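You operate a simulated robot arm through the tools that you are given. There is no shell and no other tool. Be economical: measure what you need, move in short steps, check, and stop when the job is done.

You run a simulated robot arm. Do the job below in one go: nothing can be reset, and whatever is moved stays where it is left.

Task
Put the three brown cups on the tray and wipe the tea stain off the mat.
Fine: use the yellow pad and put it back. What is to be rubbed or washed off counts as gone when no trace of it is left.
Where things are to end (x, y in the base frame): brown cup with cream marks within 6 cm of [51, 40]; brown cup with black marks within 6 cm of [63, 41]; brown cup with green marks within 6 cm of [56, 50].

It is judged by the outcome, as a careful person would: the job done as asked, and still so three seconds after it is handed in. It fails if anything else is knocked over, pushed out of place, dropped, spilled or broken.

Robot
A 6-joint arm with a fingered hand on a trunk, on a base that drives. Base frame: it is fixed to the floor where the robot stands at the start and does not move with it; the origin is under the middle of the robot, x ahead of it, y to its left, z up. Lengths are in cm, angles in rad, forces in N, time in s.
With the tool pointing down near the work surface it reaches from about 22 to 56 cm from the robot's upright axis, wherever it stands. Its first joint turns from -2.897 to 2.897 rad. Places, roughly: brown cup with black marks (6x6x4 cm) [60, 10, 70]; brown cup with cream marks (6x6x4 cm) [50, 0, 70]; brown cup with green marks (6x6x4 cm) [50, 20, 70]; tea stain [50, 0, 70]; tray [60, 50, 70]. Payload 3.1 kg.
The tool frame sits at the grasp point between the pads (the TCP): z along the fingers, y along the line on which they close. The tips reach 2.2 cm beyond it. The gripper opens to 13.2 cm. The gripper's body begins 6 cm behind the TCP. The gripper is a hand of 4 fingers: y runs from the thumb to the fingers, the wrist lies at [0, 0, -21.8] in the tool frame, and closing takes about 1.5 s.
Orientation is that of the tool frame in the base frame, as a unit quaternion [x, y, z, w]. With the fingers straight down and closing along the base's y, the tool's x points along the base's -x, its y along +y and its z along -z.

Tools
- The arm moves only by the tool drive_tool. Its argument "rows" is a list that holds one entry, the list of rows, each a list of 7 numbers: the shift along the tool's x, y, z in cm, then the turn, a rotation vector about the tool's x, y, z in rad, then the opening, from 0 (shut) to 1 (fully open). In form: [[[tx, ty, tz, rx, ry, rz, grip], ...]]. A call has 1 to 10 rows; each row is the pose to reach, as a shift and turn from the pose commanded when the call began, along the tool's axes at that moment. Each row takes 0.2 s and may step no farther than 5 cm and 0.15 rad from the row before; otherwise, or with a gripper value out of range, the whole call is refused. Where a pose cannot be reached the arm comes as near as it can. A force on the tool above 40 N (or 10 N above the force at the start of the call, whichever is more), or a blocked arm, ends the call early, and 0.2 s more pass. Each finger travels about 15.3 cm/s and halts on what it meets, pressing with about 23 N; the grip force reading is that of the motor and also rises with nothing between the fingers. The clock runs only during rows and for 0.2 s after the last one: add rows that repeat a pose to give the fingers time. The reply holds the time, the measured pose of the TCP, the force on the tool along the base axes, the opening and the grip force, in the units named above and with some noise, with the torque about the TCP (base axes, N m) and any sound that the robot's microphone picked up.
- Cameras (640 x 400 px; columns grow to the right, rows downward): "scene" is now at [1.33, 14.53, 152.75]; the picture's right is [0.13, -0.99, 0.00], its down [-0.80, -0.10, -0.59] and it looks along [0.59, 0.08, -0.81] (base axes); focal length 277 px, centre (320, 200). "wrist" rides on the gripper at [5.3, -5.3, -8.4] in the tool frame; the picture's right is [0.71, 0.71, 0.00], its down [-0.53, 0.53, -0.67] and it looks along [-0.47, 0.47, 0.74] (tool axes); focal length 247 px, centre (320, 200). There is no depth. A picture from a camera that has moved, and an enlarged one, comes with that camera's place and axes in the base frame and with its lens. The place of the scene camera against the robot may be out by one fixed shift of up to 2.5 cm in any direction.
- grab_frame(camera): a new picture of that camera. The clock stands still meanwhile.
- lift_body(by): slides the trunk up (or, below 0, down) by that many cm; the arm and the scene camera ride with it, the base frame stays. It gives what a move gives, with no picture.
- base_move(legs): drives the robot by 1 to 6 legs, each [ahead, left, turn to the left] in cm, cm and rad, along the robot's own axes; the way and the turn of a leg run together, so that a leg with both is an arc; at most 150 cm and 3.142 rad a leg. The arm and the cameras ride along, it lands a little off, and it stops where it bumps. It gives what a move gives.
- grasp_type(shape): the hand has 4 fingers and takes this shape, open, in about a second: jaw (thumb against the fingers, like two jaws); tri (thumb and two fingers); tip (a fingertip pinch); poke (one finger out to press); point (the index stretched); flat (the hand flat); cup (the hand cupped); fist (a fist). The gripper value then closes the fingers along that shape, each until it touches; the sizes above hold for jaw. It gives what a move gives, with no picture.
- head_to(pan, tilt): turns the head with the scene camera to pan (to the left, within 2.705 rad either way) and tilt (down, from -0.506 to 1.204), counted from straight ahead of the robot. It gives what a move gives.
- enlarge(camera, box): a new picture of the part [left, top, right, bottom] of that camera's present view, enlarged. The clock stands still meanwhile.
- hand_in(): hands the job in; it is judged then, once.

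Work in short steps. Places have to be worked out from the pictures, the camera data and where the tool is seen: move nearer, look again, correct. Check each grasp and each placing, and mend what went wrong. You have 120 turns and 90 pictures in all, those below and enlarged ones among them. Open the gripper and draw the arm clear of the work before you hand the job in, unless the task says otherwise; then end with one line.

The tools are called after ">>>" as a command line: name --argument value ..., lists and objects as JSON in quotes. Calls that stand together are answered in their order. drive_tool: Moves the arm, as the interface text tells. Its arguments: {"type":"object","properties":{"rows":{"type":"array","items":{"type":"array","items":{"type":"array","items":{"type":"number"}}}}},"required":["rows"]} The other tools are called the same way: lift_body (by) slides the trunk up or down; grasp_type (shape) gives the hand a shape; base_move (legs) drives the base; head_to (pan, tilt) turns the head that bears the scene camera; grab_frame (camera) takes a picture; enlarge (camera, box) takes an enlarged picture of a part of a camera's view; hand_in () hands the job in.

At the start:

```text
time: 0.0
tcp_pos: [28.9, 17.11, 94.58]
tcp_rot: [0.001, 1.0, 0.0, 0.0]
force: [0.3, -0.1, 0.3]
wrist_torque: [0.0, -0.01, 0.02]
width: 13.2
gripper_force: 0.1
shape: jaw
trunk travel left (down, up): [-20.0, 18.6]
robot x, y, heading: [-0.24, -0.16, 0.0]
head pan, tilt: [0.129, 0.935]
```

scene: 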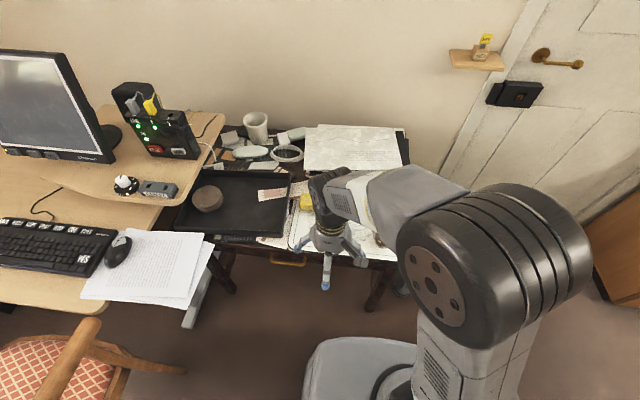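
wrist: 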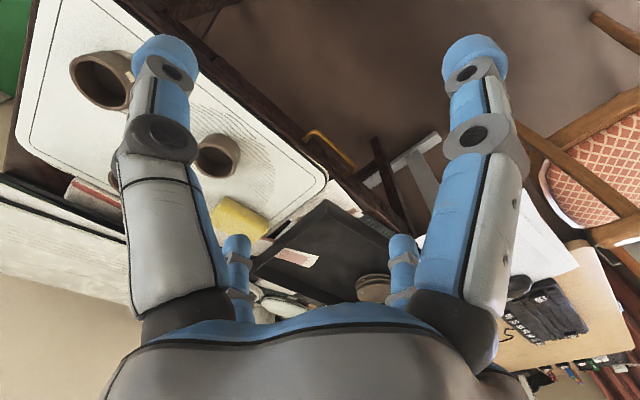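

The arm hides the cups in the scene view, while the wrist view shows at least two cups and the pad. I'll swing the tool to the right at this height to get a clear look.

>>> drive_tool --rows '[[[0, -5, 0, 0, 0, 0, 1], [0, -10, 0, 0, 0, 0, 1], [0, -15, 0, 0, 0, 0, 1], [0, -20, 0, 0, 0, 0, 1], [0, -25, 0, 0, 0, 0, 1], [0, -30, 0, 0, 0, 0, 1], [0, -35, 0, 0, 0, 0, 1], [0, -40, 0, 0, 0, 0, 1]]]'

>>> grab_frame --camera "scene"

>>> grab_frame --camera "wrist"

```text
time: 1.8
tcp_pos: [29.09, -23.31, 94.83]
tcp_rot: [0.0, 1.0, 0.0, 0.0]
force: [-0.1, -1.1, -0.3]
wrist_torque: [-0.02, 0.02, 0.0]
width: 13.2
gripper_force: 0.1
shape: jaw
trunk travel left (down, up): [-20.0, 18.6]
robot x, y, heading: [-0.21, -0.55, 0.0]
head pan, tilt: [0.129, 0.935]
```

```text
87 pictures are left
camera scene: at [1.35, 14.4, 152.77], right [0.13, -0.99, 0.0], down [-0.8, -0.1, -0.59], along [0.59, 0.08, -0.81], focal length 277 px, centre (320, 200)
```

scene: 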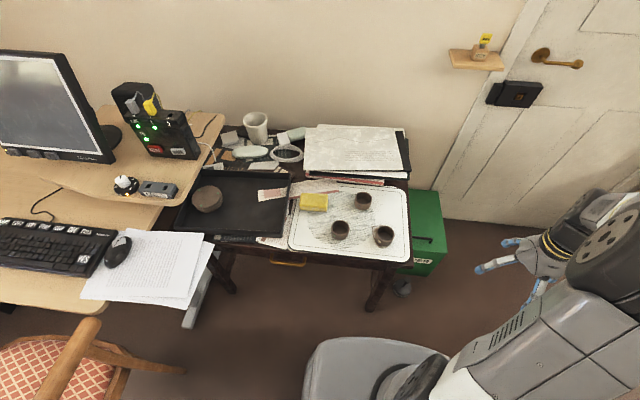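

```text
86 pictures are left
camera wrist: at [23.87, -28.6, 103.13], right [-0.71, 0.71, 0.0], down [0.53, 0.53, 0.67], along [0.47, 0.47, -0.74], focal length 247 px, centre (320, 200)
```

wrist: 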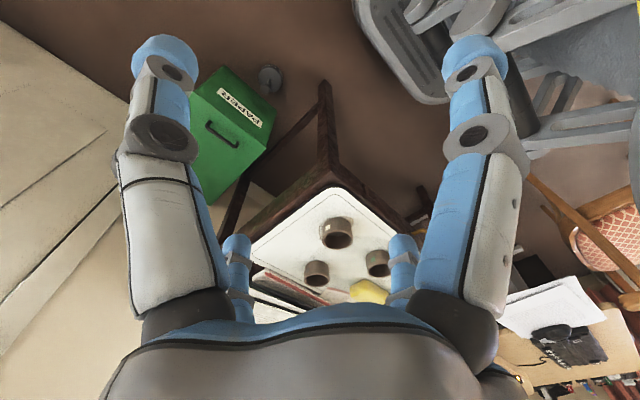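

Three cups, the pad and the tray are visible now. I'll enlarge the work area.

>>> enlarge --camera "scene" --box '[280, 170, 420, 260]'

>>> enlarge --camera "scene" --box '[160, 100, 320, 250]'

```text
4.44 times, centred on (350, 215) of scene
camera zoom: at [1.35, 14.4, 152.77], right [0.13, -0.99, 0.0], down [-0.8, -0.1, -0.59], along [0.59, 0.08, -0.81], focal length 1232 px, centre (187, 133)
```

zoom: 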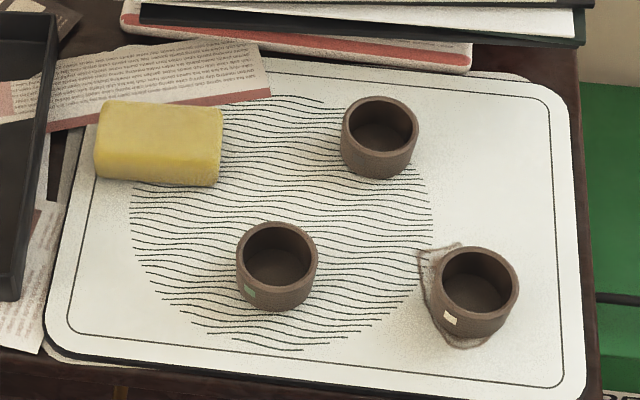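

```text
2.67 times, centred on (240, 175) of scene
camera zoom: at [1.35, 14.4, 152.77], right [0.13, -0.99, 0.0], down [-0.8, -0.1, -0.59], along [0.59, 0.08, -0.81], focal length 740 px, centre (533, 267)
```

zoom: 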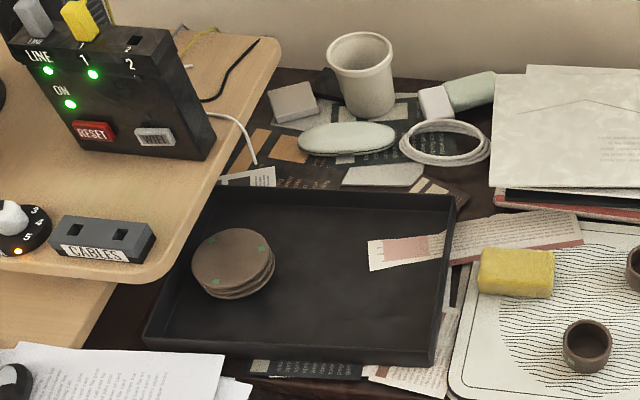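

The stain is a faint ring under and around the cream cup. My estimates: cream (48,0), green (48.5,14), black (61.5,7), pad (60,24.5), and a tray spanning x 43–70 and y 33–68. Standing at about (11,22) would put everything in reach, so I'll drive left and then ahead.

>>> base_move --legs '[[0, 22, 0], [10, 0, 0]]'

>>> grab_frame --camera "scene"

>>> grab_frame --camera "wrist"

```text
time: 4.2
tcp_pos: [39.49, -1.21, 94.64]
tcp_rot: [0.0, 1.0, 0.0, -0.001]
force: [0.8, -0.1, 0.1]
wrist_torque: [-0.03, 0.0, -0.02]
width: 13.18
gripper_force: 0.0
shape: jaw
trunk travel left (down, up): [-20.0, 18.6]
robot x, y, heading: [10.0, 21.75, 0.002]
head pan, tilt: [0.129, 0.935]
```

```text
83 pictures are left
camera scene: at [11.66, 36.31, 152.75], right [0.13, -0.99, 0.0], down [-0.8, -0.1, -0.59], along [0.59, 0.08, -0.81], focal length 277 px, centre (320, 200)
```

scene: 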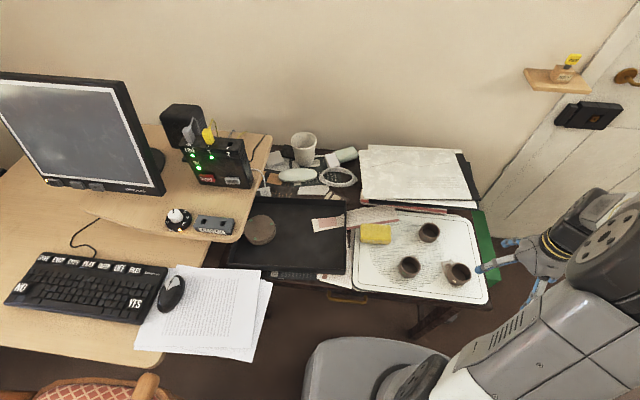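

```text
82 pictures are left
camera wrist: at [34.23, -6.61, 103.13], right [-0.71, 0.71, 0.0], down [0.53, 0.53, 0.67], along [0.47, 0.47, -0.74], focal length 247 px, centre (320, 200)
```

wrist: 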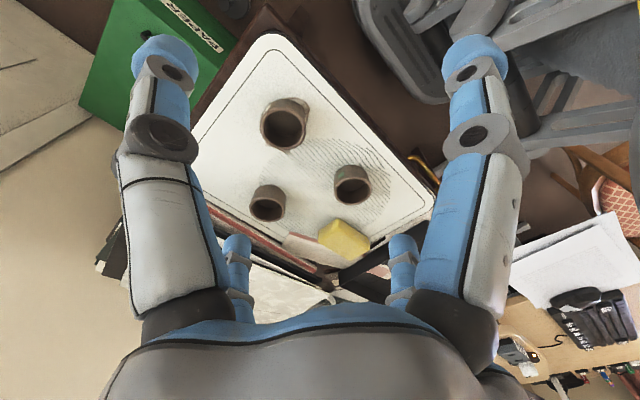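

The wrist view puts green at about (47.6,14.1), cream at (47.4,0.2), black at (61,7.1) and the pad at (57.5,23.6). I'll move over the green cup and look down to refine.

>>> drive_tool --rows '[[[-2, 4, 0, 0, 0, 0, 1], [-4, 8, 0, 0, 0, 0, 1], [-6, 12, 2, 0, 0, 0, 1], [-8, 15.3, 5, 0, 0, 0, 1], [-8.1, 15.3, 8, 0, 0, 0, 1]]]'

>>> grab_frame --camera "wrist"

>>> grab_frame --camera "scene"

```text
time: 5.4
tcp_pos: [47.44, 13.88, 86.7]
tcp_rot: [0.0, 1.0, 0.001, 0.0]
force: [-0.1, -0.6, -1.0]
wrist_torque: [0.02, -0.04, -0.06]
width: 13.17
gripper_force: 0.1
shape: jaw
trunk travel left (down, up): [-20.0, 18.6]
robot x, y, heading: [10.29, 22.19, 0.001]
head pan, tilt: [0.129, 0.935]
```

```text
81 pictures are left
camera wrist: at [42.08, 8.67, 95.07], right [-0.71, 0.71, 0.0], down [0.53, 0.53, 0.67], along [0.47, 0.47, -0.74], focal length 247 px, centre (320, 200)
```

wrist: 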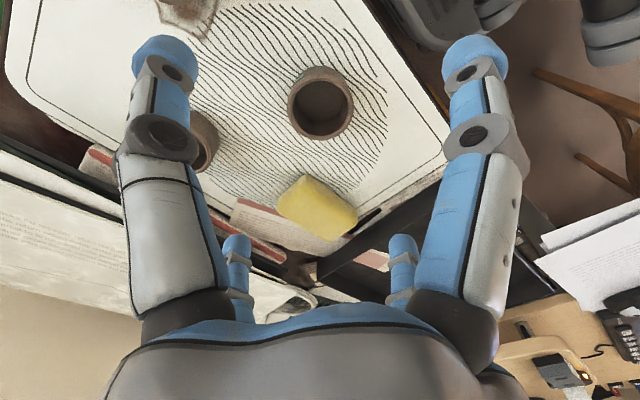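

```text
80 pictures are left
camera scene: at [11.51, 36.28, 152.76], right [0.13, -0.99, 0.0], down [-0.8, -0.1, -0.59], along [0.59, 0.08, -0.81], focal length 277 px, centre (320, 200)
```

scene: 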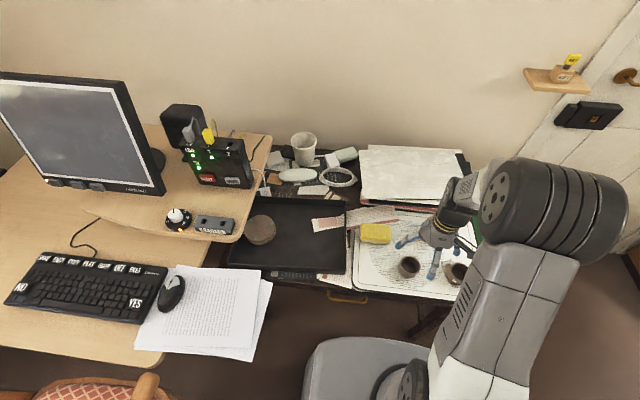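

The two views agree on green at about (48.1,14.8) with its rim near z 72. I'll shift there, narrow the opening a little and come down partway.

>>> drive_tool --rows '[[[-0.6, 0.9, 2, 0, 0, 0, 0.9], [-0.6, 0.9, 6, 0, 0, 0, 0.8], [-0.6, 0.9, 10.5, 0, 0, 0, 0.75], [-0.6, 0.9, 10.5, 0, 0, 0, 0.75]]]'

>>> grab_frame --camera "wrist"

>>> enlarge --camera "scene" --box '[340, 190, 500, 310]'

```text
time: 6.4
tcp_pos: [48.04, 14.83, 76.07]
tcp_rot: [-0.001, 1.0, 0.0, 0.0]
force: [0.2, 0.0, 0.3]
wrist_torque: [0.0, -0.02, 0.02]
width: 9.92
gripper_force: 0.0
shape: jaw
trunk travel left (down, up): [-20.0, 18.6]
robot x, y, heading: [10.78, 22.01, 0.003]
head pan, tilt: [0.129, 0.935]
```

```text
79 pictures are left
camera wrist: at [42.66, 9.64, 84.42], right [-0.71, 0.71, 0.0], down [0.52, 0.53, 0.67], along [0.47, 0.47, -0.74], focal length 247 px, centre (320, 200)
```

wrist: 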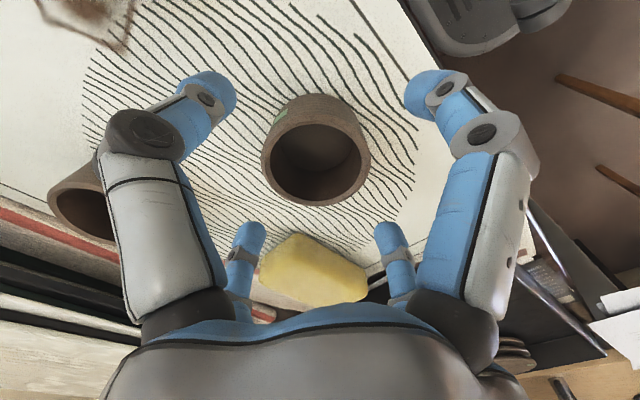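

```text
3.33 times, centred on (420, 250) of scene
camera zoom: at [11.43, 36.32, 152.75], right [0.13, -0.99, 0.0], down [-0.8, -0.1, -0.59], along [0.59, 0.08, -0.8], focal length 924 px, centre (-13, 33)
```

zoom: 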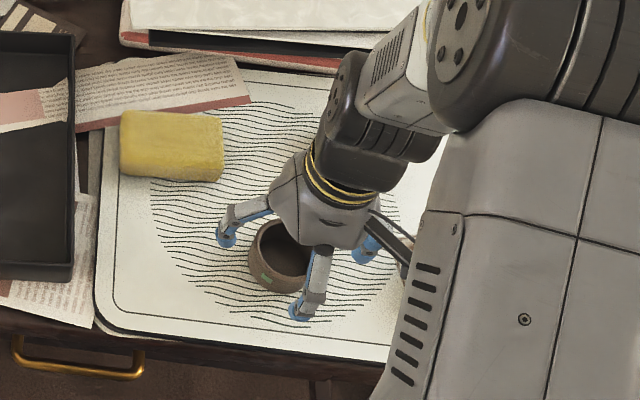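

The hand turns out to have four radial fingers, and the cup is well centred between them. I'll lower around the cup and watch for contact force.

>>> drive_tool --rows '[[[0, 0, 2, 0, 0, 0, 0.75], [0, 0, 4, 0, 0, 0, 0.75], [0, 0, 5, 0, 0, 0, 0.75], [0, 0, 5.5, 0, 0, 0, 0.75]]]'

>>> grab_frame --camera "wrist"

```text
time: 7.4
tcp_pos: [48.22, 14.91, 71.32]
tcp_rot: [-0.001, 1.0, -0.001, 0.005]
force: [-3.8, 2.8, 31.7]
wrist_torque: [0.64, 0.58, -0.07]
width: 9.79
gripper_force: 0.0
shape: jaw
trunk travel left (down, up): [-20.0, 18.6]
robot x, y, heading: [9.92, 21.41, -0.002]
head pan, tilt: [0.129, 0.935]
stopped in row 4: the force on the tool passed its limit at 49 N (the readings are from after the stop); the commanded pose is now the measured one
```

```text
77 pictures are left
camera wrist: at [42.95, 9.63, 79.64], right [-0.71, 0.71, -0.01], down [0.52, 0.53, 0.67], along [0.48, 0.47, -0.74], focal length 247 px, centre (320, 200)
```

wrist: 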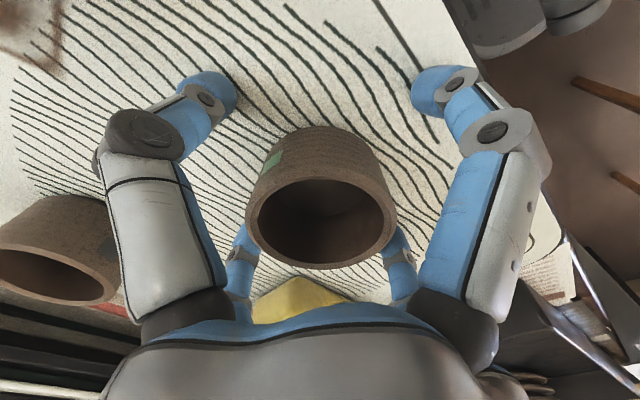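

The tips touched the mat with the TCP at z 71.3, so the mat top is about z 69. I'll back off 0.7 cm and close on the cup.

>>> drive_tool --rows '[[[0, 0, -0.7, 0, 0, 0, 0.75], [0, 0, -0.7, 0, 0, 0, 0.6], [0, 0, -0.7, 0, 0, 0, 0.45], [0, 0, -0.7, 0, 0, 0, 0.3], [0, 0, -0.7, 0, 0, 0, 0.3], [0, 0, -0.7, 0, 0, 0, 0.3], [0, 0, -0.7, 0, 0, 0, 0.3]]]'

>>> grab_frame --camera "wrist"

```text
time: 9.0
tcp_pos: [48.38, 14.9, 71.85]
tcp_rot: [-0.001, 1.0, -0.002, 0.005]
force: [2.4, -0.2, 13.2]
wrist_torque: [-0.13, 0.3, 0.03]
width: 4.83
gripper_force: 22.9
shape: jaw
trunk travel left (down, up): [-20.0, 18.6]
robot x, y, heading: [10.06, 21.2, 0.004]
head pan, tilt: [0.129, 0.935]
```

```text
76 pictures are left
camera wrist: at [43.04, 9.58, 80.2], right [-0.71, 0.71, -0.01], down [0.52, 0.53, 0.67], along [0.48, 0.47, -0.74], focal length 247 px, centre (320, 200)
```

wrist: 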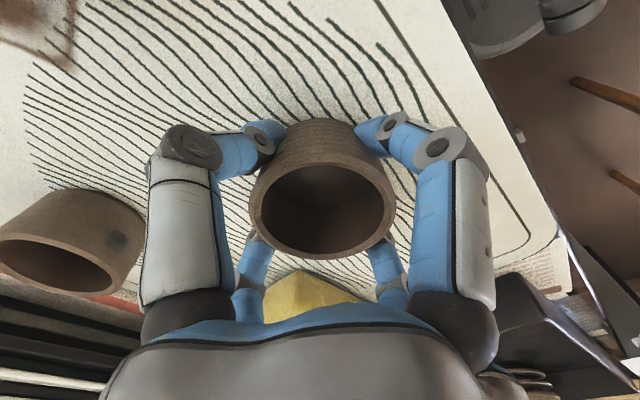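

The cup is gripped (4.8 cm, 23 N). I'll lift it and check.

>>> drive_tool --rows '[[[0, 0, -2, 0, 0, 0, 0.3], [0, 0, -5, 0, 0, 0, 0.3], [0, 0, -9, 0, 0, 0, 0.3], [0, 0, -12, 0, 0, 0, 0.3]]]'

>>> grab_frame --camera "wrist"

>>> grab_frame --camera "scene"

```text
time: 10.0
tcp_pos: [47.99, 14.82, 83.79]
tcp_rot: [-0.001, 1.0, -0.001, 0.003]
force: [0.1, -0.6, -0.5]
wrist_torque: [0.0, 0.02, -0.02]
width: 4.76
gripper_force: 23.4
shape: jaw
trunk travel left (down, up): [-20.0, 18.6]
robot x, y, heading: [10.23, 22.16, -0.002]
head pan, tilt: [0.129, 0.935]
```

```text
75 pictures are left
camera wrist: at [42.72, 9.6, 92.09], right [-0.71, 0.71, -0.01], down [0.52, 0.53, 0.67], along [0.48, 0.47, -0.74], focal length 247 px, centre (320, 200)
```

wrist: 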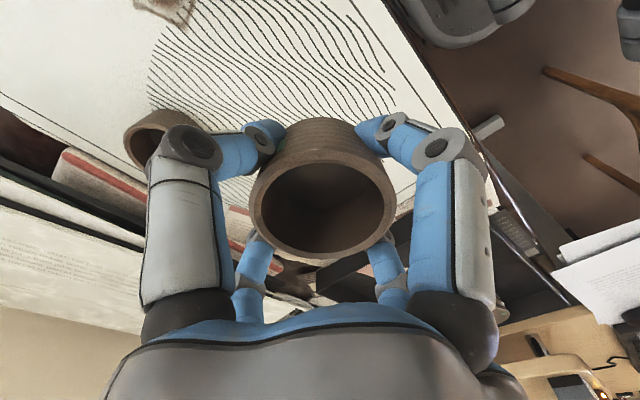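

```text
74 pictures are left
camera scene: at [11.44, 36.33, 152.75], right [0.13, -0.99, 0.0], down [-0.8, -0.11, -0.59], along [0.59, 0.08, -0.8], focal length 277 px, centre (320, 200)
```

scene: 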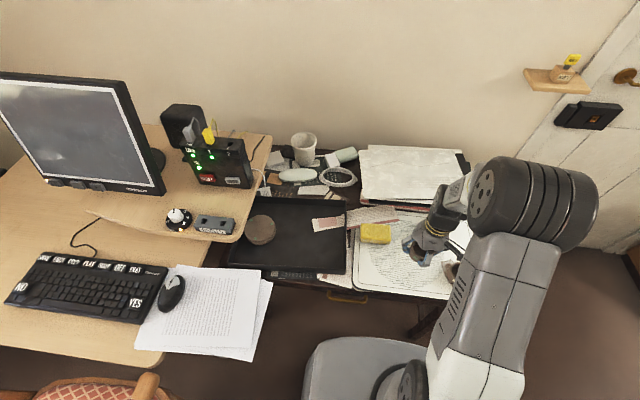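

The cup is held securely. I'll carry it over the tray to (56,49).

>>> drive_tool --rows '[[[-1, 4.3, 0, 0, 0, 0, 0.3], [-2, 8.6, 0, 0, 0, 0, 0.3], [-3, 12.9, 0, 0, 0, 0, 0.3], [-4, 17.2, 0, 0, 0, 0, 0.3], [-5, 21.5, 0, 0, 0, 0, 0.3], [-6, 25.8, 0, 0, 0, 0, 0.3], [-7, 30, 0, 0, 0, 0, 0.3], [-8, 34.2, 0, 0, 0, 0, 0.3], [-8, 34.2, 0, 0, 0, 0, 0.3]]]'

>>> grab_frame --camera "wrist"

>>> grab_frame --camera "scene"

```text
time: 12.0
tcp_pos: [55.86, 49.24, 83.86]
tcp_rot: [0.0, 1.0, 0.0, 0.004]
force: [-1.3, -1.2, -0.7]
wrist_torque: [0.0, 0.0, 0.03]
width: 4.78
gripper_force: 22.8
shape: jaw
trunk travel left (down, up): [-20.0, 18.6]
robot x, y, heading: [10.35, 21.72, -0.0]
head pan, tilt: [0.129, 0.935]
```

```text
73 pictures are left
camera wrist: at [50.63, 43.91, 92.23], right [-0.71, 0.71, -0.01], down [0.52, 0.53, 0.67], along [0.48, 0.47, -0.74], focal length 247 px, centre (320, 200)
```

wrist: 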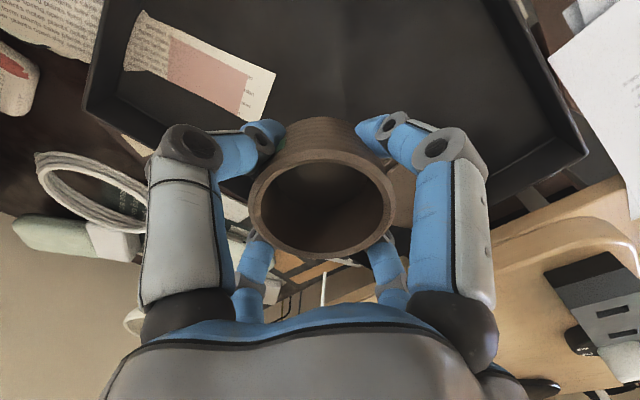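

```text
72 pictures are left
camera scene: at [11.47, 36.28, 152.76], right [0.13, -0.99, 0.0], down [-0.8, -0.1, -0.59], along [0.59, 0.08, -0.81], focal length 277 px, centre (320, 200)
```

scene: 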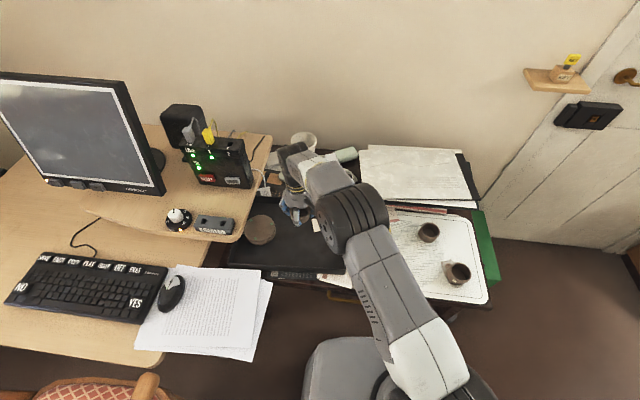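

The tray spans roughly x 42–69.5 and y 35–70, and a paper strip's end lies in it near (57–62, 45–47). I'll set green down at about (55,50.5), coming down first to just above the floor.

>>> drive_tool --rows '[[[0.9, 1.2, 3, 0, 0, 0, 0.3], [0.9, 1.2, 6, 0, 0, 0, 0.3], [0.9, 1.2, 9, 0, 0, 0, 0.3], [0.9, 1.2, 10, 0, 0, 0, 0.3]]]'

>>> drive_tool --rows '[[[0, 0, 0.4, 0, 0, 0, 0.3], [0, 0, 0.8, 0, 0, 0, 0.3], [0, 0, 1.2, 0, 0, 0, 0.3]]]'

>>> grab_frame --camera "wrist"

```text
time: 13.0
tcp_pos: [55.19, 50.32, 73.74]
tcp_rot: [0.0, 1.0, 0.0, 0.004]
force: [-0.4, 0.7, -1.2]
wrist_torque: [-0.01, 0.0, -0.02]
width: 4.77
gripper_force: 22.8
shape: jaw
trunk travel left (down, up): [-20.0, 18.6]
robot x, y, heading: [10.06, 21.74, 0.0]
head pan, tilt: [0.129, 0.935]
```

```text
time: 13.8
tcp_pos: [55.14, 50.34, 72.6]
tcp_rot: [-0.001, 1.0, 0.0, 0.004]
force: [0.9, -1.6, -0.4]
wrist_torque: [0.0, 0.03, -0.01]
width: 4.75
gripper_force: 22.8
shape: jaw
trunk travel left (down, up): [-20.0, 18.6]
robot x, y, heading: [10.19, 21.79, -0.001]
head pan, tilt: [0.129, 0.935]
```

```text
71 pictures are left
camera wrist: at [49.92, 44.99, 80.92], right [-0.71, 0.71, -0.01], down [0.52, 0.53, 0.67], along [0.48, 0.47, -0.74], focal length 247 px, centre (320, 200)
```

wrist: 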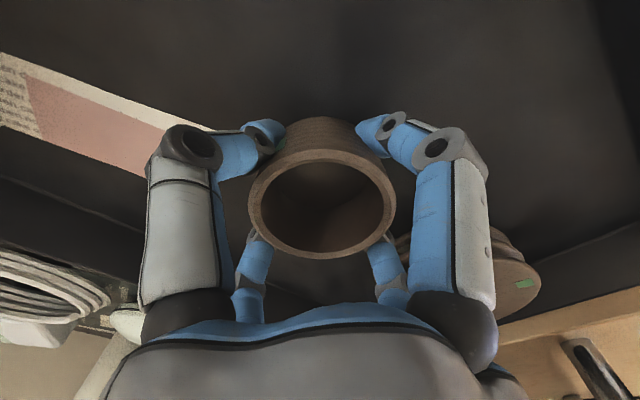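

No contact yet at z 72.6. I'll keep lowering gently until I feel the floor.

>>> drive_tool --rows '[[[0, 0, 0.2, 0, 0, 0, 0.3], [0, 0, 0.4, 0, 0, 0, 0.3], [0, 0, 0.6, 0, 0, 0, 0.3]]]'

```text
time: 14.6
tcp_pos: [55.33, 50.43, 72.0]
tcp_rot: [-0.001, 1.0, -0.001, 0.003]
force: [0.1, 0.0, -0.4]
wrist_torque: [0.02, 0.02, -0.01]
width: 4.78
gripper_force: 23.6
shape: jaw
trunk travel left (down, up): [-20.0, 18.6]
robot x, y, heading: [10.02, 21.87, 0.002]
head pan, tilt: [0.129, 0.935]
```

Still no contact, so I'll go further down in small steps.

>>> drive_tool --rows '[[[0, 0, 0.2, 0, 0, 0, 0.3], [0, 0, 0.4, 0, 0, 0, 0.3], [0, 0, 0.6, 0, 0, 0, 0.3]]]'

```text
time: 15.4
tcp_pos: [55.39, 50.43, 71.75]
tcp_rot: [-0.001, 1.0, 0.001, 0.007]
force: [-2.8, -0.5, 27.6]
wrist_torque: [-0.32, 0.77, -0.02]
width: 4.81
gripper_force: 23.1
shape: jaw
trunk travel left (down, up): [-20.0, 18.6]
robot x, y, heading: [10.11, 21.83, 0.003]
head pan, tilt: [0.129, 0.935]
```

There's contact (28 N). I'll ease off slightly, open a little and rise straight up.

>>> drive_tool --rows '[[[0, 0, -0.3, 0, 0, 0, 0.3], [0, 0, -0.3, 0, 0, 0, 0.45], [0, 0, -0.4, 0, 0, 0, 0.58], [0, 0, -0.5, 0, 0, 0, 0.58], [0, 0, -3, 0, 0, 0, 0.58], [0, 0, -7, 0, 0, 0, 0.58], [0, 0, -12, 0, 0, 0, 0.7]]]'

>>> grab_frame --camera "wrist"

```text
time: 17.0
tcp_pos: [55.23, 50.25, 83.43]
tcp_rot: [-0.001, 1.0, -0.002, 0.004]
force: [-0.3, 1.2, 0.1]
wrist_torque: [0.0, -0.02, -0.01]
width: 9.19
gripper_force: 0.1
shape: jaw
trunk travel left (down, up): [-20.0, 18.6]
robot x, y, heading: [10.26, 21.69, -0.003]
head pan, tilt: [0.129, 0.935]
```

```text
70 pictures are left
camera wrist: at [50.0, 44.9, 91.7], right [-0.71, 0.71, -0.01], down [0.52, 0.53, 0.67], along [0.48, 0.47, -0.74], focal length 247 px, centre (320, 200)
```

wrist: 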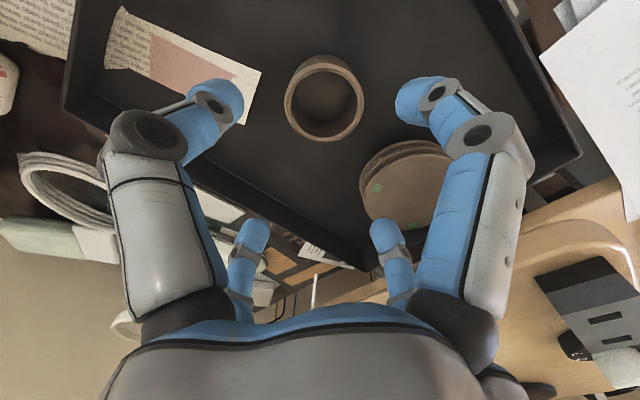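

Green stands upright in the tray at about (55.3,50.4). Now I'll go above the black cup near (60.9,7.3).

>>> drive_tool --rows '[[[-0.6, -4.7, 0, 0, 0, 0, 0.8], [-1.2, -9.4, 0, 0, 0, 0, 0.8], [-1.8, -14.1, 0, 0, 0, 0, 0.8], [-2.4, -18.8, 0, 0, 0, 0, 0.8], [-3, -23.5, 0, 0, 0, 0, 0.8], [-3.6, -28.2, 0, 0, 0, 0, 0.8], [-4.2, -32.9, 0, 0, 0, 0, 0.8], [-4.8, -37.6, 0, 0, 0, 0, 0.8], [-5.7, -42.2, 0, 0, 0, 0, 0.8], [-5.7, -43, 0, 0, 0, 0, 0.8]]]'

>>> grab_frame --camera "wrist"

>>> enlarge --camera "scene" --box '[220, 170, 420, 295]'

```text
time: 19.2
tcp_pos: [60.9, 7.39, 83.73]
tcp_rot: [-0.001, 1.0, -0.001, 0.003]
force: [0.0, 0.8, 0.2]
wrist_torque: [-0.02, 0.0, 0.01]
width: 10.53
gripper_force: 0.0
shape: jaw
trunk travel left (down, up): [-20.0, 18.6]
robot x, y, heading: [10.05, 21.42, 0.001]
head pan, tilt: [0.129, 0.935]
```

```text
69 pictures are left
camera wrist: at [55.74, 1.98, 91.95], right [-0.71, 0.7, -0.01], down [0.52, 0.53, 0.67], along [0.48, 0.47, -0.74], focal length 247 px, centre (320, 200)
```

wrist: 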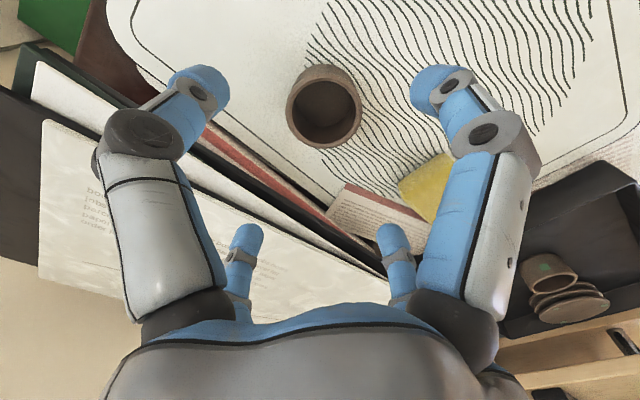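

```text
3.20 times, centred on (320, 232) of scene
camera zoom: at [11.46, 36.35, 152.75], right [0.13, -0.99, 0.0], down [-0.8, -0.11, -0.59], along [0.59, 0.08, -0.81], focal length 887 px, centre (320, 96)
```

zoom: 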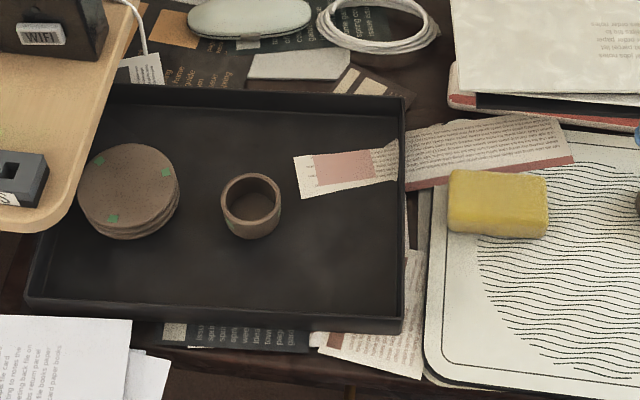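

The black cup is centred under the hand at (60.8,7.3). I'll descend to z 72.2 and close.

>>> drive_tool --rows '[[[0, 0, 3, 0, 0, 0, 0.75], [0, 0, 6, 0, 0, 0, 0.75], [0, 0, 9, 0, 0, 0, 0.75], [0, 0, 11.4, 0, 0, 0, 0.75], [0, 0, 11.4, 0, 0, 0, 0.6], [0, 0, 11.4, 0, 0, 0, 0.45], [0, 0, 11.4, 0, 0, 0, 0.3], [0, 0, 11.4, 0, 0, 0, 0.3], [0, 0, 11.4, 0, 0, 0, 0.3]]]'

>>> grab_frame --camera "wrist"

```text
time: 21.2
tcp_pos: [60.83, 7.34, 72.23]
tcp_rot: [-0.001, 1.0, -0.001, 0.004]
force: [0.6, 0.0, -0.5]
wrist_torque: [0.02, 0.01, -0.02]
width: 4.67
gripper_force: 23.4
shape: jaw
trunk travel left (down, up): [-20.0, 18.6]
robot x, y, heading: [9.79, 21.91, -0.001]
head pan, tilt: [0.129, 0.935]
```

```text
67 pictures are left
camera wrist: at [55.66, 2.08, 80.5], right [-0.71, 0.71, -0.01], down [0.52, 0.53, 0.67], along [0.48, 0.47, -0.74], focal length 247 px, centre (320, 200)
```

wrist: 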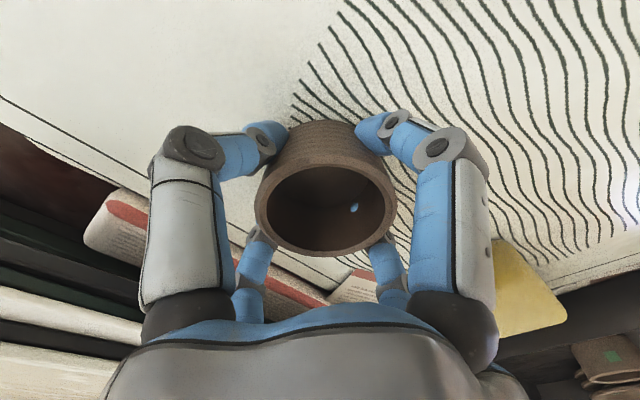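

Gripped. I'll lift it and carry it to about (62,42.3), looking before lowering.

>>> drive_tool --rows '[[[0, 0, -3, 0, 0, 0, 0.3], [0, 0, -7, 0, 0, 0, 0.3], [0, 0, -11.5, 0, 0, 0, 0.3], [-0.2, 4.5, -11.5, 0, 0, 0, 0.3], [-0.4, 9, -11.5, 0, 0, 0, 0.3], [-0.6, 13.5, -11.5, 0, 0, 0, 0.3], [-0.8, 18, -11.5, 0, 0, 0, 0.3], [-0.9, 22.5, -11.5, 0, 0, 0, 0.3], [-1, 27, -11.5, 0, 0, 0, 0.3], [-1.1, 31, -11.5, 0, 0, 0, 0.3]]]'

>>> drive_tool --rows '[[[-0.1, 4, 0, 0, 0, 0, 0.3], [-0.1, 4, 2, 0, 0, 0, 0.3]]]'

>>> grab_frame --camera "wrist"

```text
time: 23.4
tcp_pos: [62.09, 38.34, 83.5]
tcp_rot: [-0.001, 1.0, -0.001, 0.004]
force: [0.5, 0.6, -0.9]
wrist_torque: [-0.04, 0.0, -0.04]
width: 4.65
gripper_force: 22.8
shape: jaw
trunk travel left (down, up): [-20.0, 18.6]
robot x, y, heading: [10.06, 22.01, 0.001]
head pan, tilt: [0.129, 0.935]
```

```text
time: 24.0
tcp_pos: [62.3, 42.37, 81.7]
tcp_rot: [-0.001, 1.0, -0.001, 0.004]
force: [-0.2, -0.5, -2.0]
wrist_torque: [0.01, -0.02, 0.03]
width: 4.63
gripper_force: 22.8
shape: jaw
trunk travel left (down, up): [-20.0, 18.6]
robot x, y, heading: [10.37, 21.81, 0.005]
head pan, tilt: [0.129, 0.935]
```

```text
66 pictures are left
camera wrist: at [56.95, 37.0, 90.0], right [-0.71, 0.71, -0.01], down [0.52, 0.53, 0.67], along [0.48, 0.47, -0.74], focal length 247 px, centre (320, 200)
```

wrist: 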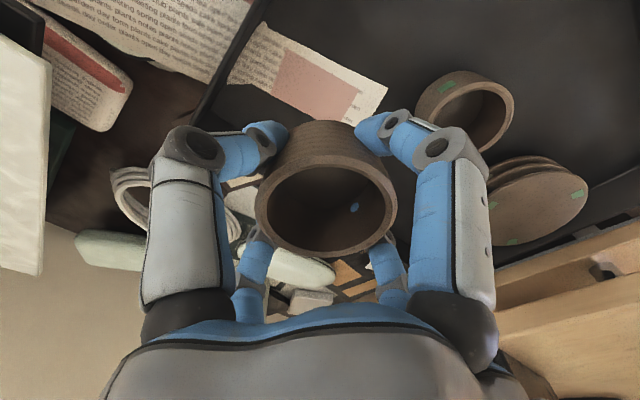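

Clear of green. I'll lower to just above the floor, then feel for contact.

>>> drive_tool --rows '[[[0, 0.2, 3, 0, 0, 0, 0.3], [0, 0.2, 6, 0, 0, 0, 0.3], [0, 0.2, 8, 0, 0, 0, 0.3], [0, 0.2, 8.9, 0, 0, 0, 0.3]]]'

>>> drive_tool --rows '[[[0, 0, 0.3, 0, 0, 0, 0.3], [0, 0, 0.6, 0, 0, 0, 0.3], [0, 0, 0.8, 0, 0, 0, 0.3]]]'

```text
time: 25.0
tcp_pos: [61.42, 42.15, 72.86]
tcp_rot: [-0.001, 1.0, 0.0, 0.004]
force: [0.0, -0.6, -1.0]
wrist_torque: [0.0, 0.01, 0.01]
width: 4.7
gripper_force: 22.7
shape: jaw
out of reach, approached as far as the arm can: row 3, 4
trunk travel left (down, up): [-20.0, 18.6]
robot x, y, heading: [10.41, 21.93, -0.001]
head pan, tilt: [0.129, 0.935]
```

```text
time: 25.8
tcp_pos: [61.58, 42.16, 72.01]
tcp_rot: [-0.001, 1.0, 0.0, 0.003]
force: [0.2, 0.3, -0.8]
wrist_torque: [0.01, -0.02, 0.0]
width: 4.69
gripper_force: 23.1
shape: jaw
trunk travel left (down, up): [-20.0, 18.6]
robot x, y, heading: [10.28, 21.77, 0.002]
head pan, tilt: [0.129, 0.935]
```

Position is (61.6,42.2), within tolerance, and still no contact. I'll lower a little more.

>>> drive_tool --rows '[[[0.1, 0, 0.2, 0, 0, 0, 0.3], [0.1, 0, 0.4, 0, 0, 0, 0.3]]]'

```text
time: 26.4
tcp_pos: [61.35, 42.21, 71.92]
tcp_rot: [-0.001, 1.0, 0.001, 0.007]
force: [2.1, -1.8, 16.4]
wrist_torque: [0.08, 0.37, 0.03]
width: 4.67
gripper_force: 22.9
shape: jaw
trunk travel left (down, up): [-20.0, 18.6]
robot x, y, heading: [10.47, 21.68, 0.005]
head pan, tilt: [0.129, 0.935]
```

Contact. I'll release and rise.

>>> drive_tool --rows '[[[0, 0, -0.1, 0, 0, 0, 0.3], [0, 0, -0.2, 0, 0, 0, 0.45], [0, 0, -0.3, 0, 0, 0, 0.58], [0, 0, -0.4, 0, 0, 0, 0.58], [0, 0, -3, 0, 0, 0, 0.58], [0, 0, -7, 0, 0, 0, 0.58], [0, 0, -12, 0, 0, 0, 0.7]]]'

>>> grab_frame --camera "wrist"

```text
time: 28.0
tcp_pos: [61.44, 42.26, 83.69]
tcp_rot: [-0.001, 1.0, 0.0, 0.004]
force: [0.0, 0.1, 0.3]
wrist_torque: [-0.01, 0.0, -0.02]
width: 9.22
gripper_force: 0.1
shape: jaw
trunk travel left (down, up): [-20.0, 18.6]
robot x, y, heading: [10.25, 21.85, -0.0]
head pan, tilt: [0.129, 0.935]
```

```text
65 pictures are left
camera wrist: at [56.17, 36.91, 91.99], right [-0.71, 0.71, -0.01], down [0.52, 0.53, 0.67], along [0.48, 0.47, -0.74], focal length 247 px, centre (320, 200)
```

wrist: 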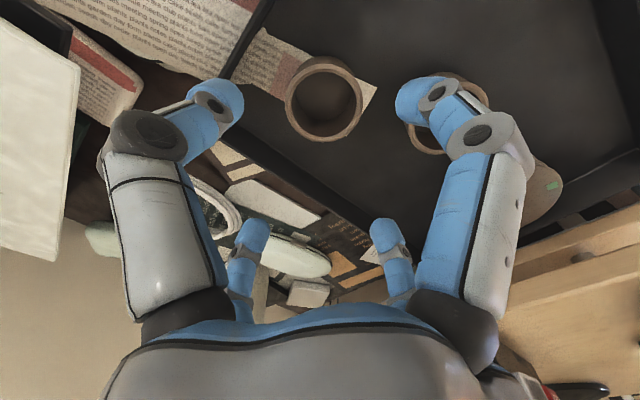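

Black stands upright at (61.4,42.2). Next is cream, near (47.6,0.2).

>>> drive_tool --rows '[[[1.4, -4.2, 0, 0, 0, 0, 0.8], [2.8, -8.4, 0, 0, 0, 0, 0.8], [4.2, -12.6, 0, 0, 0, 0, 0.8], [5.6, -16.8, 0, 0, 0, 0, 0.8], [7, -21, 0, 0, 0, 0, 0.8], [8.4, -25.2, 0, 0, 0, 0, 0.8], [9.8, -29.4, 0, 0, 0, 0, 0.8], [11.2, -33.6, 0, 0, 0, 0, 0.8], [12.6, -37.8, 0, 0, 0, 0, 0.8], [13.8, -42, 0, 0, 0, 0, 0.8]]]'

>>> grab_frame --camera "wrist"

```text
time: 30.2
tcp_pos: [47.78, 0.26, 83.63]
tcp_rot: [-0.002, 1.0, 0.0, 0.003]
force: [-0.5, 0.2, 0.3]
wrist_torque: [0.01, -0.02, -0.01]
width: 10.53
gripper_force: 0.0
shape: jaw
trunk travel left (down, up): [-20.0, 18.6]
robot x, y, heading: [10.24, 21.83, -0.0]
head pan, tilt: [0.129, 0.935]
```

```text
64 pictures are left
camera wrist: at [42.43, -5.13, 92.03], right [-0.71, 0.7, -0.01], down [0.52, 0.53, 0.67], along [0.48, 0.47, -0.74], focal length 247 px, centre (320, 200)
```

wrist: 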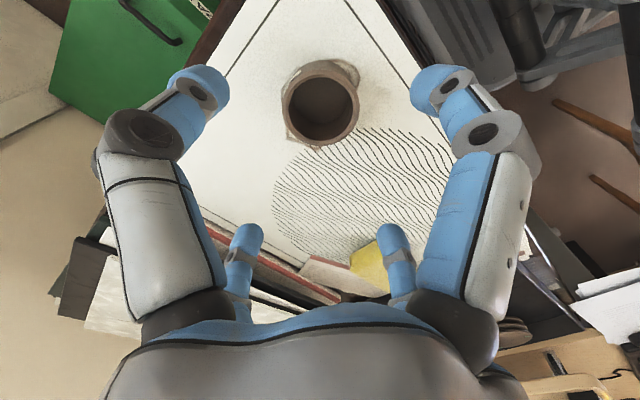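

Cream sits at about (47.5,-0.3). I'll shift slightly, descend and grasp.

>>> drive_tool --rows '[[[0.2, -0.5, 3, 0, 0, 0, 0.75], [0.2, -0.5, 6, 0, 0, 0, 0.75], [0.2, -0.5, 9, 0, 0, 0, 0.75], [0.2, -0.5, 11.4, 0, 0, 0, 0.75], [0.2, -0.5, 11.4, 0, 0, 0, 0.6], [0.2, -0.5, 11.4, 0, 0, 0, 0.45], [0.2, -0.5, 11.4, 0, 0, 0, 0.3], [0.2, -0.5, 11.4, 0, 0, 0, 0.3], [0.2, -0.5, 11.4, 0, 0, 0, 0.3]]]'

>>> grab_frame --camera "wrist"

```text
time: 32.2
tcp_pos: [47.63, -0.31, 72.34]
tcp_rot: [-0.001, 1.0, -0.001, 0.003]
force: [-0.8, 0.6, -0.2]
wrist_torque: [0.01, 0.03, 0.02]
width: 4.68
gripper_force: 22.9
shape: jaw
trunk travel left (down, up): [-20.0, 18.6]
robot x, y, heading: [10.36, 21.53, 0.002]
head pan, tilt: [0.129, 0.935]
```

```text
63 pictures are left
camera wrist: at [42.22, -5.61, 80.56], right [-0.71, 0.71, -0.01], down [0.52, 0.53, 0.67], along [0.48, 0.47, -0.74], focal length 247 px, centre (320, 200)
```

wrist: 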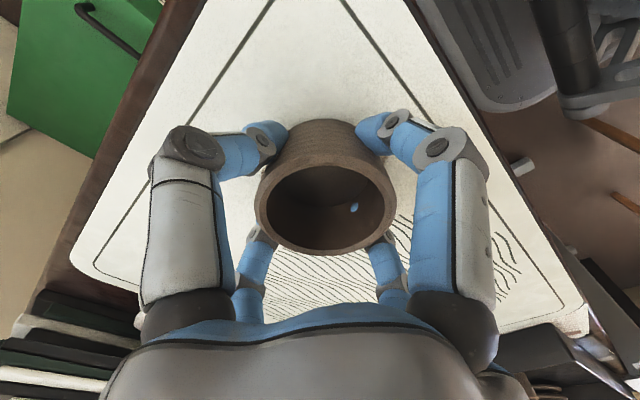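

Gripped. I'll lift and carry it to about (50.5,40.8).

>>> drive_tool --rows '[[[0, 0, -3, 0, 0, 0, 0.3], [0, 0, -7, 0, 0, 0, 0.3], [0, 0, -11.5, 0, 0, 0, 0.3], [-0.4, 4.6, -11.5, 0, 0, 0, 0.3], [-0.8, 9.2, -11.5, 0, 0, 0, 0.3], [-1.2, 13.8, -11.5, 0, 0, 0, 0.3], [-1.6, 18.4, -11.5, 0, 0, 0, 0.3], [-2, 23, -11.5, 0, 0, 0, 0.3], [-2.3, 27.6, -11.5, 0, 0, 0, 0.3], [-2.6, 32.2, -11.5, 0, 0, 0, 0.3]]]'

>>> drive_tool --rows '[[[-0.2, 4.5, 0, 0, 0, 0, 0.3], [-0.3, 8.9, 0, 0, 0, 0, 0.3], [-0.3, 8.9, 4, 0, 0, 0, 0.3]]]'

>>> grab_frame --camera "wrist"

>>> grab_frame --camera "scene"

```text
time: 34.4
tcp_pos: [50.22, 32.02, 83.87]
tcp_rot: [-0.001, 1.0, 0.0, 0.003]
force: [0.5, -0.3, -0.8]
wrist_torque: [-0.03, -0.06, 0.01]
width: 4.66
gripper_force: 22.7
shape: jaw
trunk travel left (down, up): [-20.0, 18.6]
robot x, y, heading: [10.15, 21.73, -0.002]
head pan, tilt: [0.129, 0.935]
```

```text
time: 35.2
tcp_pos: [50.43, 40.86, 79.57]
tcp_rot: [0.0, 1.0, -0.001, 0.004]
force: [-0.4, 0.0, -1.5]
wrist_torque: [0.0, -0.02, -0.04]
width: 4.68
gripper_force: 22.9
shape: jaw
trunk travel left (down, up): [-20.0, 18.6]
robot x, y, heading: [10.3, 21.66, 0.001]
head pan, tilt: [0.129, 0.935]
```

```text
62 pictures are left
camera wrist: at [45.14, 35.53, 87.94], right [-0.71, 0.71, -0.01], down [0.52, 0.53, 0.67], along [0.48, 0.47, -0.74], focal length 247 px, centre (320, 200)
```

wrist: 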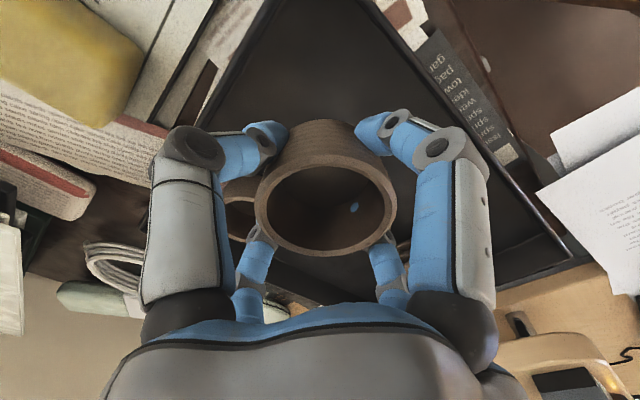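

```text
61 pictures are left
camera scene: at [11.58, 36.35, 152.75], right [0.13, -0.99, 0.0], down [-0.8, -0.11, -0.59], along [0.59, 0.08, -0.81], focal length 277 px, centre (320, 200)
```

scene: 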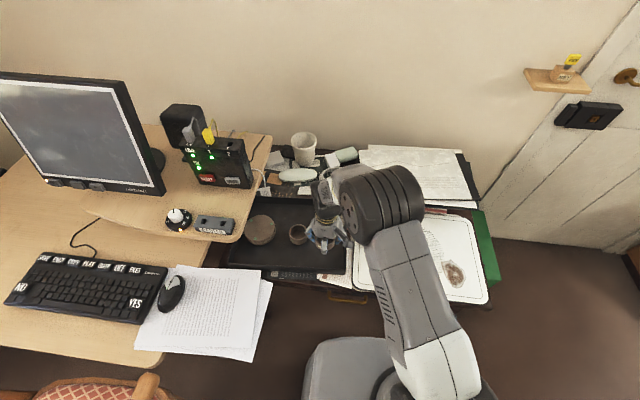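

The tray wall is near y 35, so the fingers clear it. I'll lower until contact.

>>> drive_tool --rows '[[[0, 0, 3, 0, 0, 0, 0.3], [0, 0, 6, 0, 0, 0, 0.3], [0, 0, 6.8, 0, 0, 0, 0.3], [0, 0, 7.1, 0, 0, 0, 0.3]]]'

>>> drive_tool --rows '[[[0, 0, 0.2, 0, 0, 0, 0.3], [0, 0, 0.4, 0, 0, 0, 0.3]]]'

```text
time: 36.2
tcp_pos: [50.29, 40.89, 72.52]
tcp_rot: [-0.002, 1.0, -0.001, 0.004]
force: [-0.2, -0.5, -1.6]
wrist_torque: [0.03, 0.02, -0.02]
width: 4.67
gripper_force: 23.2
shape: jaw
trunk travel left (down, up): [-20.0, 18.6]
robot x, y, heading: [9.99, 21.85, 0.001]
head pan, tilt: [0.129, 0.935]
```

```text
time: 36.8
tcp_pos: [50.25, 40.89, 72.25]
tcp_rot: [-0.001, 1.0, -0.001, 0.003]
force: [0.2, -0.5, -1.0]
wrist_torque: [0.03, 0.01, -0.03]
width: 4.66
gripper_force: 23.1
shape: jaw
trunk travel left (down, up): [-20.0, 18.6]
robot x, y, heading: [10.23, 21.7, 0.005]
head pan, tilt: [0.129, 0.935]
```

Nearly there. Another small step down.

>>> drive_tool --rows '[[[0, 0, 0.2, 0, 0, 0, 0.3], [0, 0, 0.4, 0, 0, 0, 0.3]]]'

```text
time: 37.4
tcp_pos: [50.36, 40.87, 72.01]
tcp_rot: [-0.001, 1.0, 0.001, 0.006]
force: [-2.0, -1.4, 23.8]
wrist_torque: [0.13, 0.4, 0.01]
width: 4.7
gripper_force: 22.9
shape: jaw
trunk travel left (down, up): [-20.0, 18.6]
robot x, y, heading: [10.42, 21.9, 0.004]
head pan, tilt: [0.129, 0.935]
```

Contact. I'll release, rise, then move over towards the pad to inspect it.

>>> drive_tool --rows '[[[0, 0, -0.2, 0, 0, 0, 0.3], [0, 0, -0.2, 0, 0, 0, 0.45], [0, 0, -0.3, 0, 0, 0, 0.58], [0, 0, -0.4, 0, 0, 0, 0.58], [0, 0, -3, 0, 0, 0, 0.58], [0, 0, -7, 0, 0, 0, 0.58], [0, 0, -12, 0, 0, 0, 0.7]]]'

>>> drive_tool --rows '[[[-1.2, -3.5, 0, 0, 0, 0, 0.8], [-2.4, -7, 0, 0, 0, 0, 0.9], [-3.6, -10.5, 0, 0, 0, 0, 1], [-4.8, -14, 0, 0, 0, 0, 1], [-6, -17, 0, 0, 0, 0, 1], [-7, -17, 0, 0, 0, 0, 1]]]'

>>> grab_frame --camera "wrist"

>>> enlarge --camera "scene" --box '[220, 170, 420, 295]'

```text
time: 39.0
tcp_pos: [50.15, 40.6, 83.99]
tcp_rot: [-0.001, 1.0, -0.001, 0.004]
force: [0.9, -1.2, -0.1]
wrist_torque: [0.04, 0.01, -0.01]
width: 9.18
gripper_force: 0.0
shape: jaw
trunk travel left (down, up): [-20.0, 18.6]
robot x, y, heading: [10.26, 21.68, 0.003]
head pan, tilt: [0.129, 0.935]
```

```text
time: 40.4
tcp_pos: [57.32, 23.95, 83.89]
tcp_rot: [-0.002, 1.0, -0.001, 0.004]
force: [-0.7, 0.5, -0.5]
wrist_torque: [0.01, 0.0, 0.02]
width: 13.18
gripper_force: 0.0
shape: jaw
trunk travel left (down, up): [-20.0, 18.6]
robot x, y, heading: [10.34, 21.4, 0.0]
head pan, tilt: [0.129, 0.935]
```

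```text
60 pictures are left
camera wrist: at [52.02, 18.61, 92.24], right [-0.71, 0.7, -0.01], down [0.52, 0.53, 0.67], along [0.48, 0.47, -0.74], focal length 247 px, centre (320, 200)
```

wrist: 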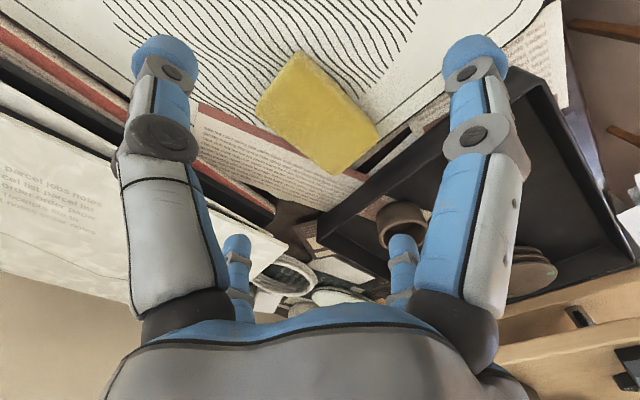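

```text
3.20 times, centred on (320, 232) of scene
camera zoom: at [11.49, 36.36, 152.75], right [0.13, -0.99, 0.0], down [-0.8, -0.11, -0.59], along [0.59, 0.08, -0.81], focal length 887 px, centre (320, 96)
```

zoom: 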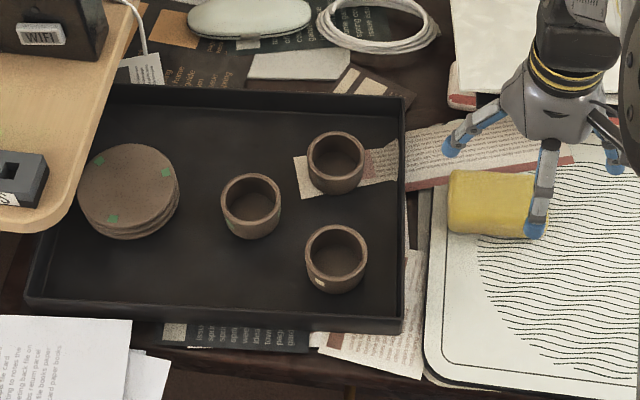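

All three cups are in place. The pad spans roughly x 56–62 and y 20–30, centred near (59,25). I'll move over it, come partway down and check centring.

>>> drive_tool --rows '[[[-1.6, 1.2, 2, 0, 0, 0, 1], [-1.6, 1.2, 5, 0, 0, 0, 1], [-1.6, 1.2, 7, 0, 0, 0, 1]]]'

>>> grab_frame --camera "wrist"

>>> enlarge --camera "scene" --box '[320, 180, 480, 300]'

```text
time: 41.2
tcp_pos: [58.96, 25.09, 76.98]
tcp_rot: [-0.001, 1.0, -0.001, 0.003]
force: [0.4, 0.6, -0.6]
wrist_torque: [0.0, -0.02, 0.01]
width: 13.16
gripper_force: 0.1
shape: jaw
trunk travel left (down, up): [-20.0, 18.6]
robot x, y, heading: [10.49, 21.87, 0.002]
head pan, tilt: [0.129, 0.935]
```

```text
58 pictures are left
camera wrist: at [53.73, 19.77, 85.28], right [-0.71, 0.71, -0.01], down [0.52, 0.53, 0.67], along [0.48, 0.47, -0.74], focal length 247 px, centre (320, 200)
```

wrist: 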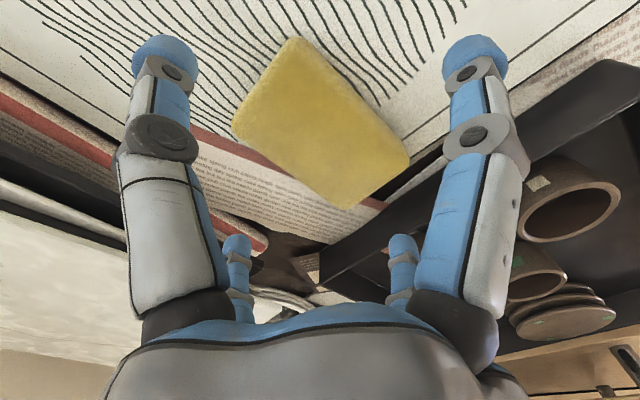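

```text
3.33 times, centred on (400, 240) of scene
camera zoom: at [11.52, 36.34, 152.75], right [0.13, -0.99, 0.0], down [-0.8, -0.11, -0.59], along [0.59, 0.08, -0.81], focal length 924 px, centre (53, 67)
```

zoom: 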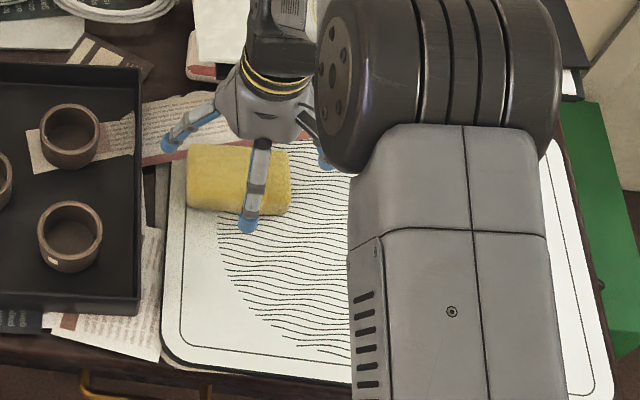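

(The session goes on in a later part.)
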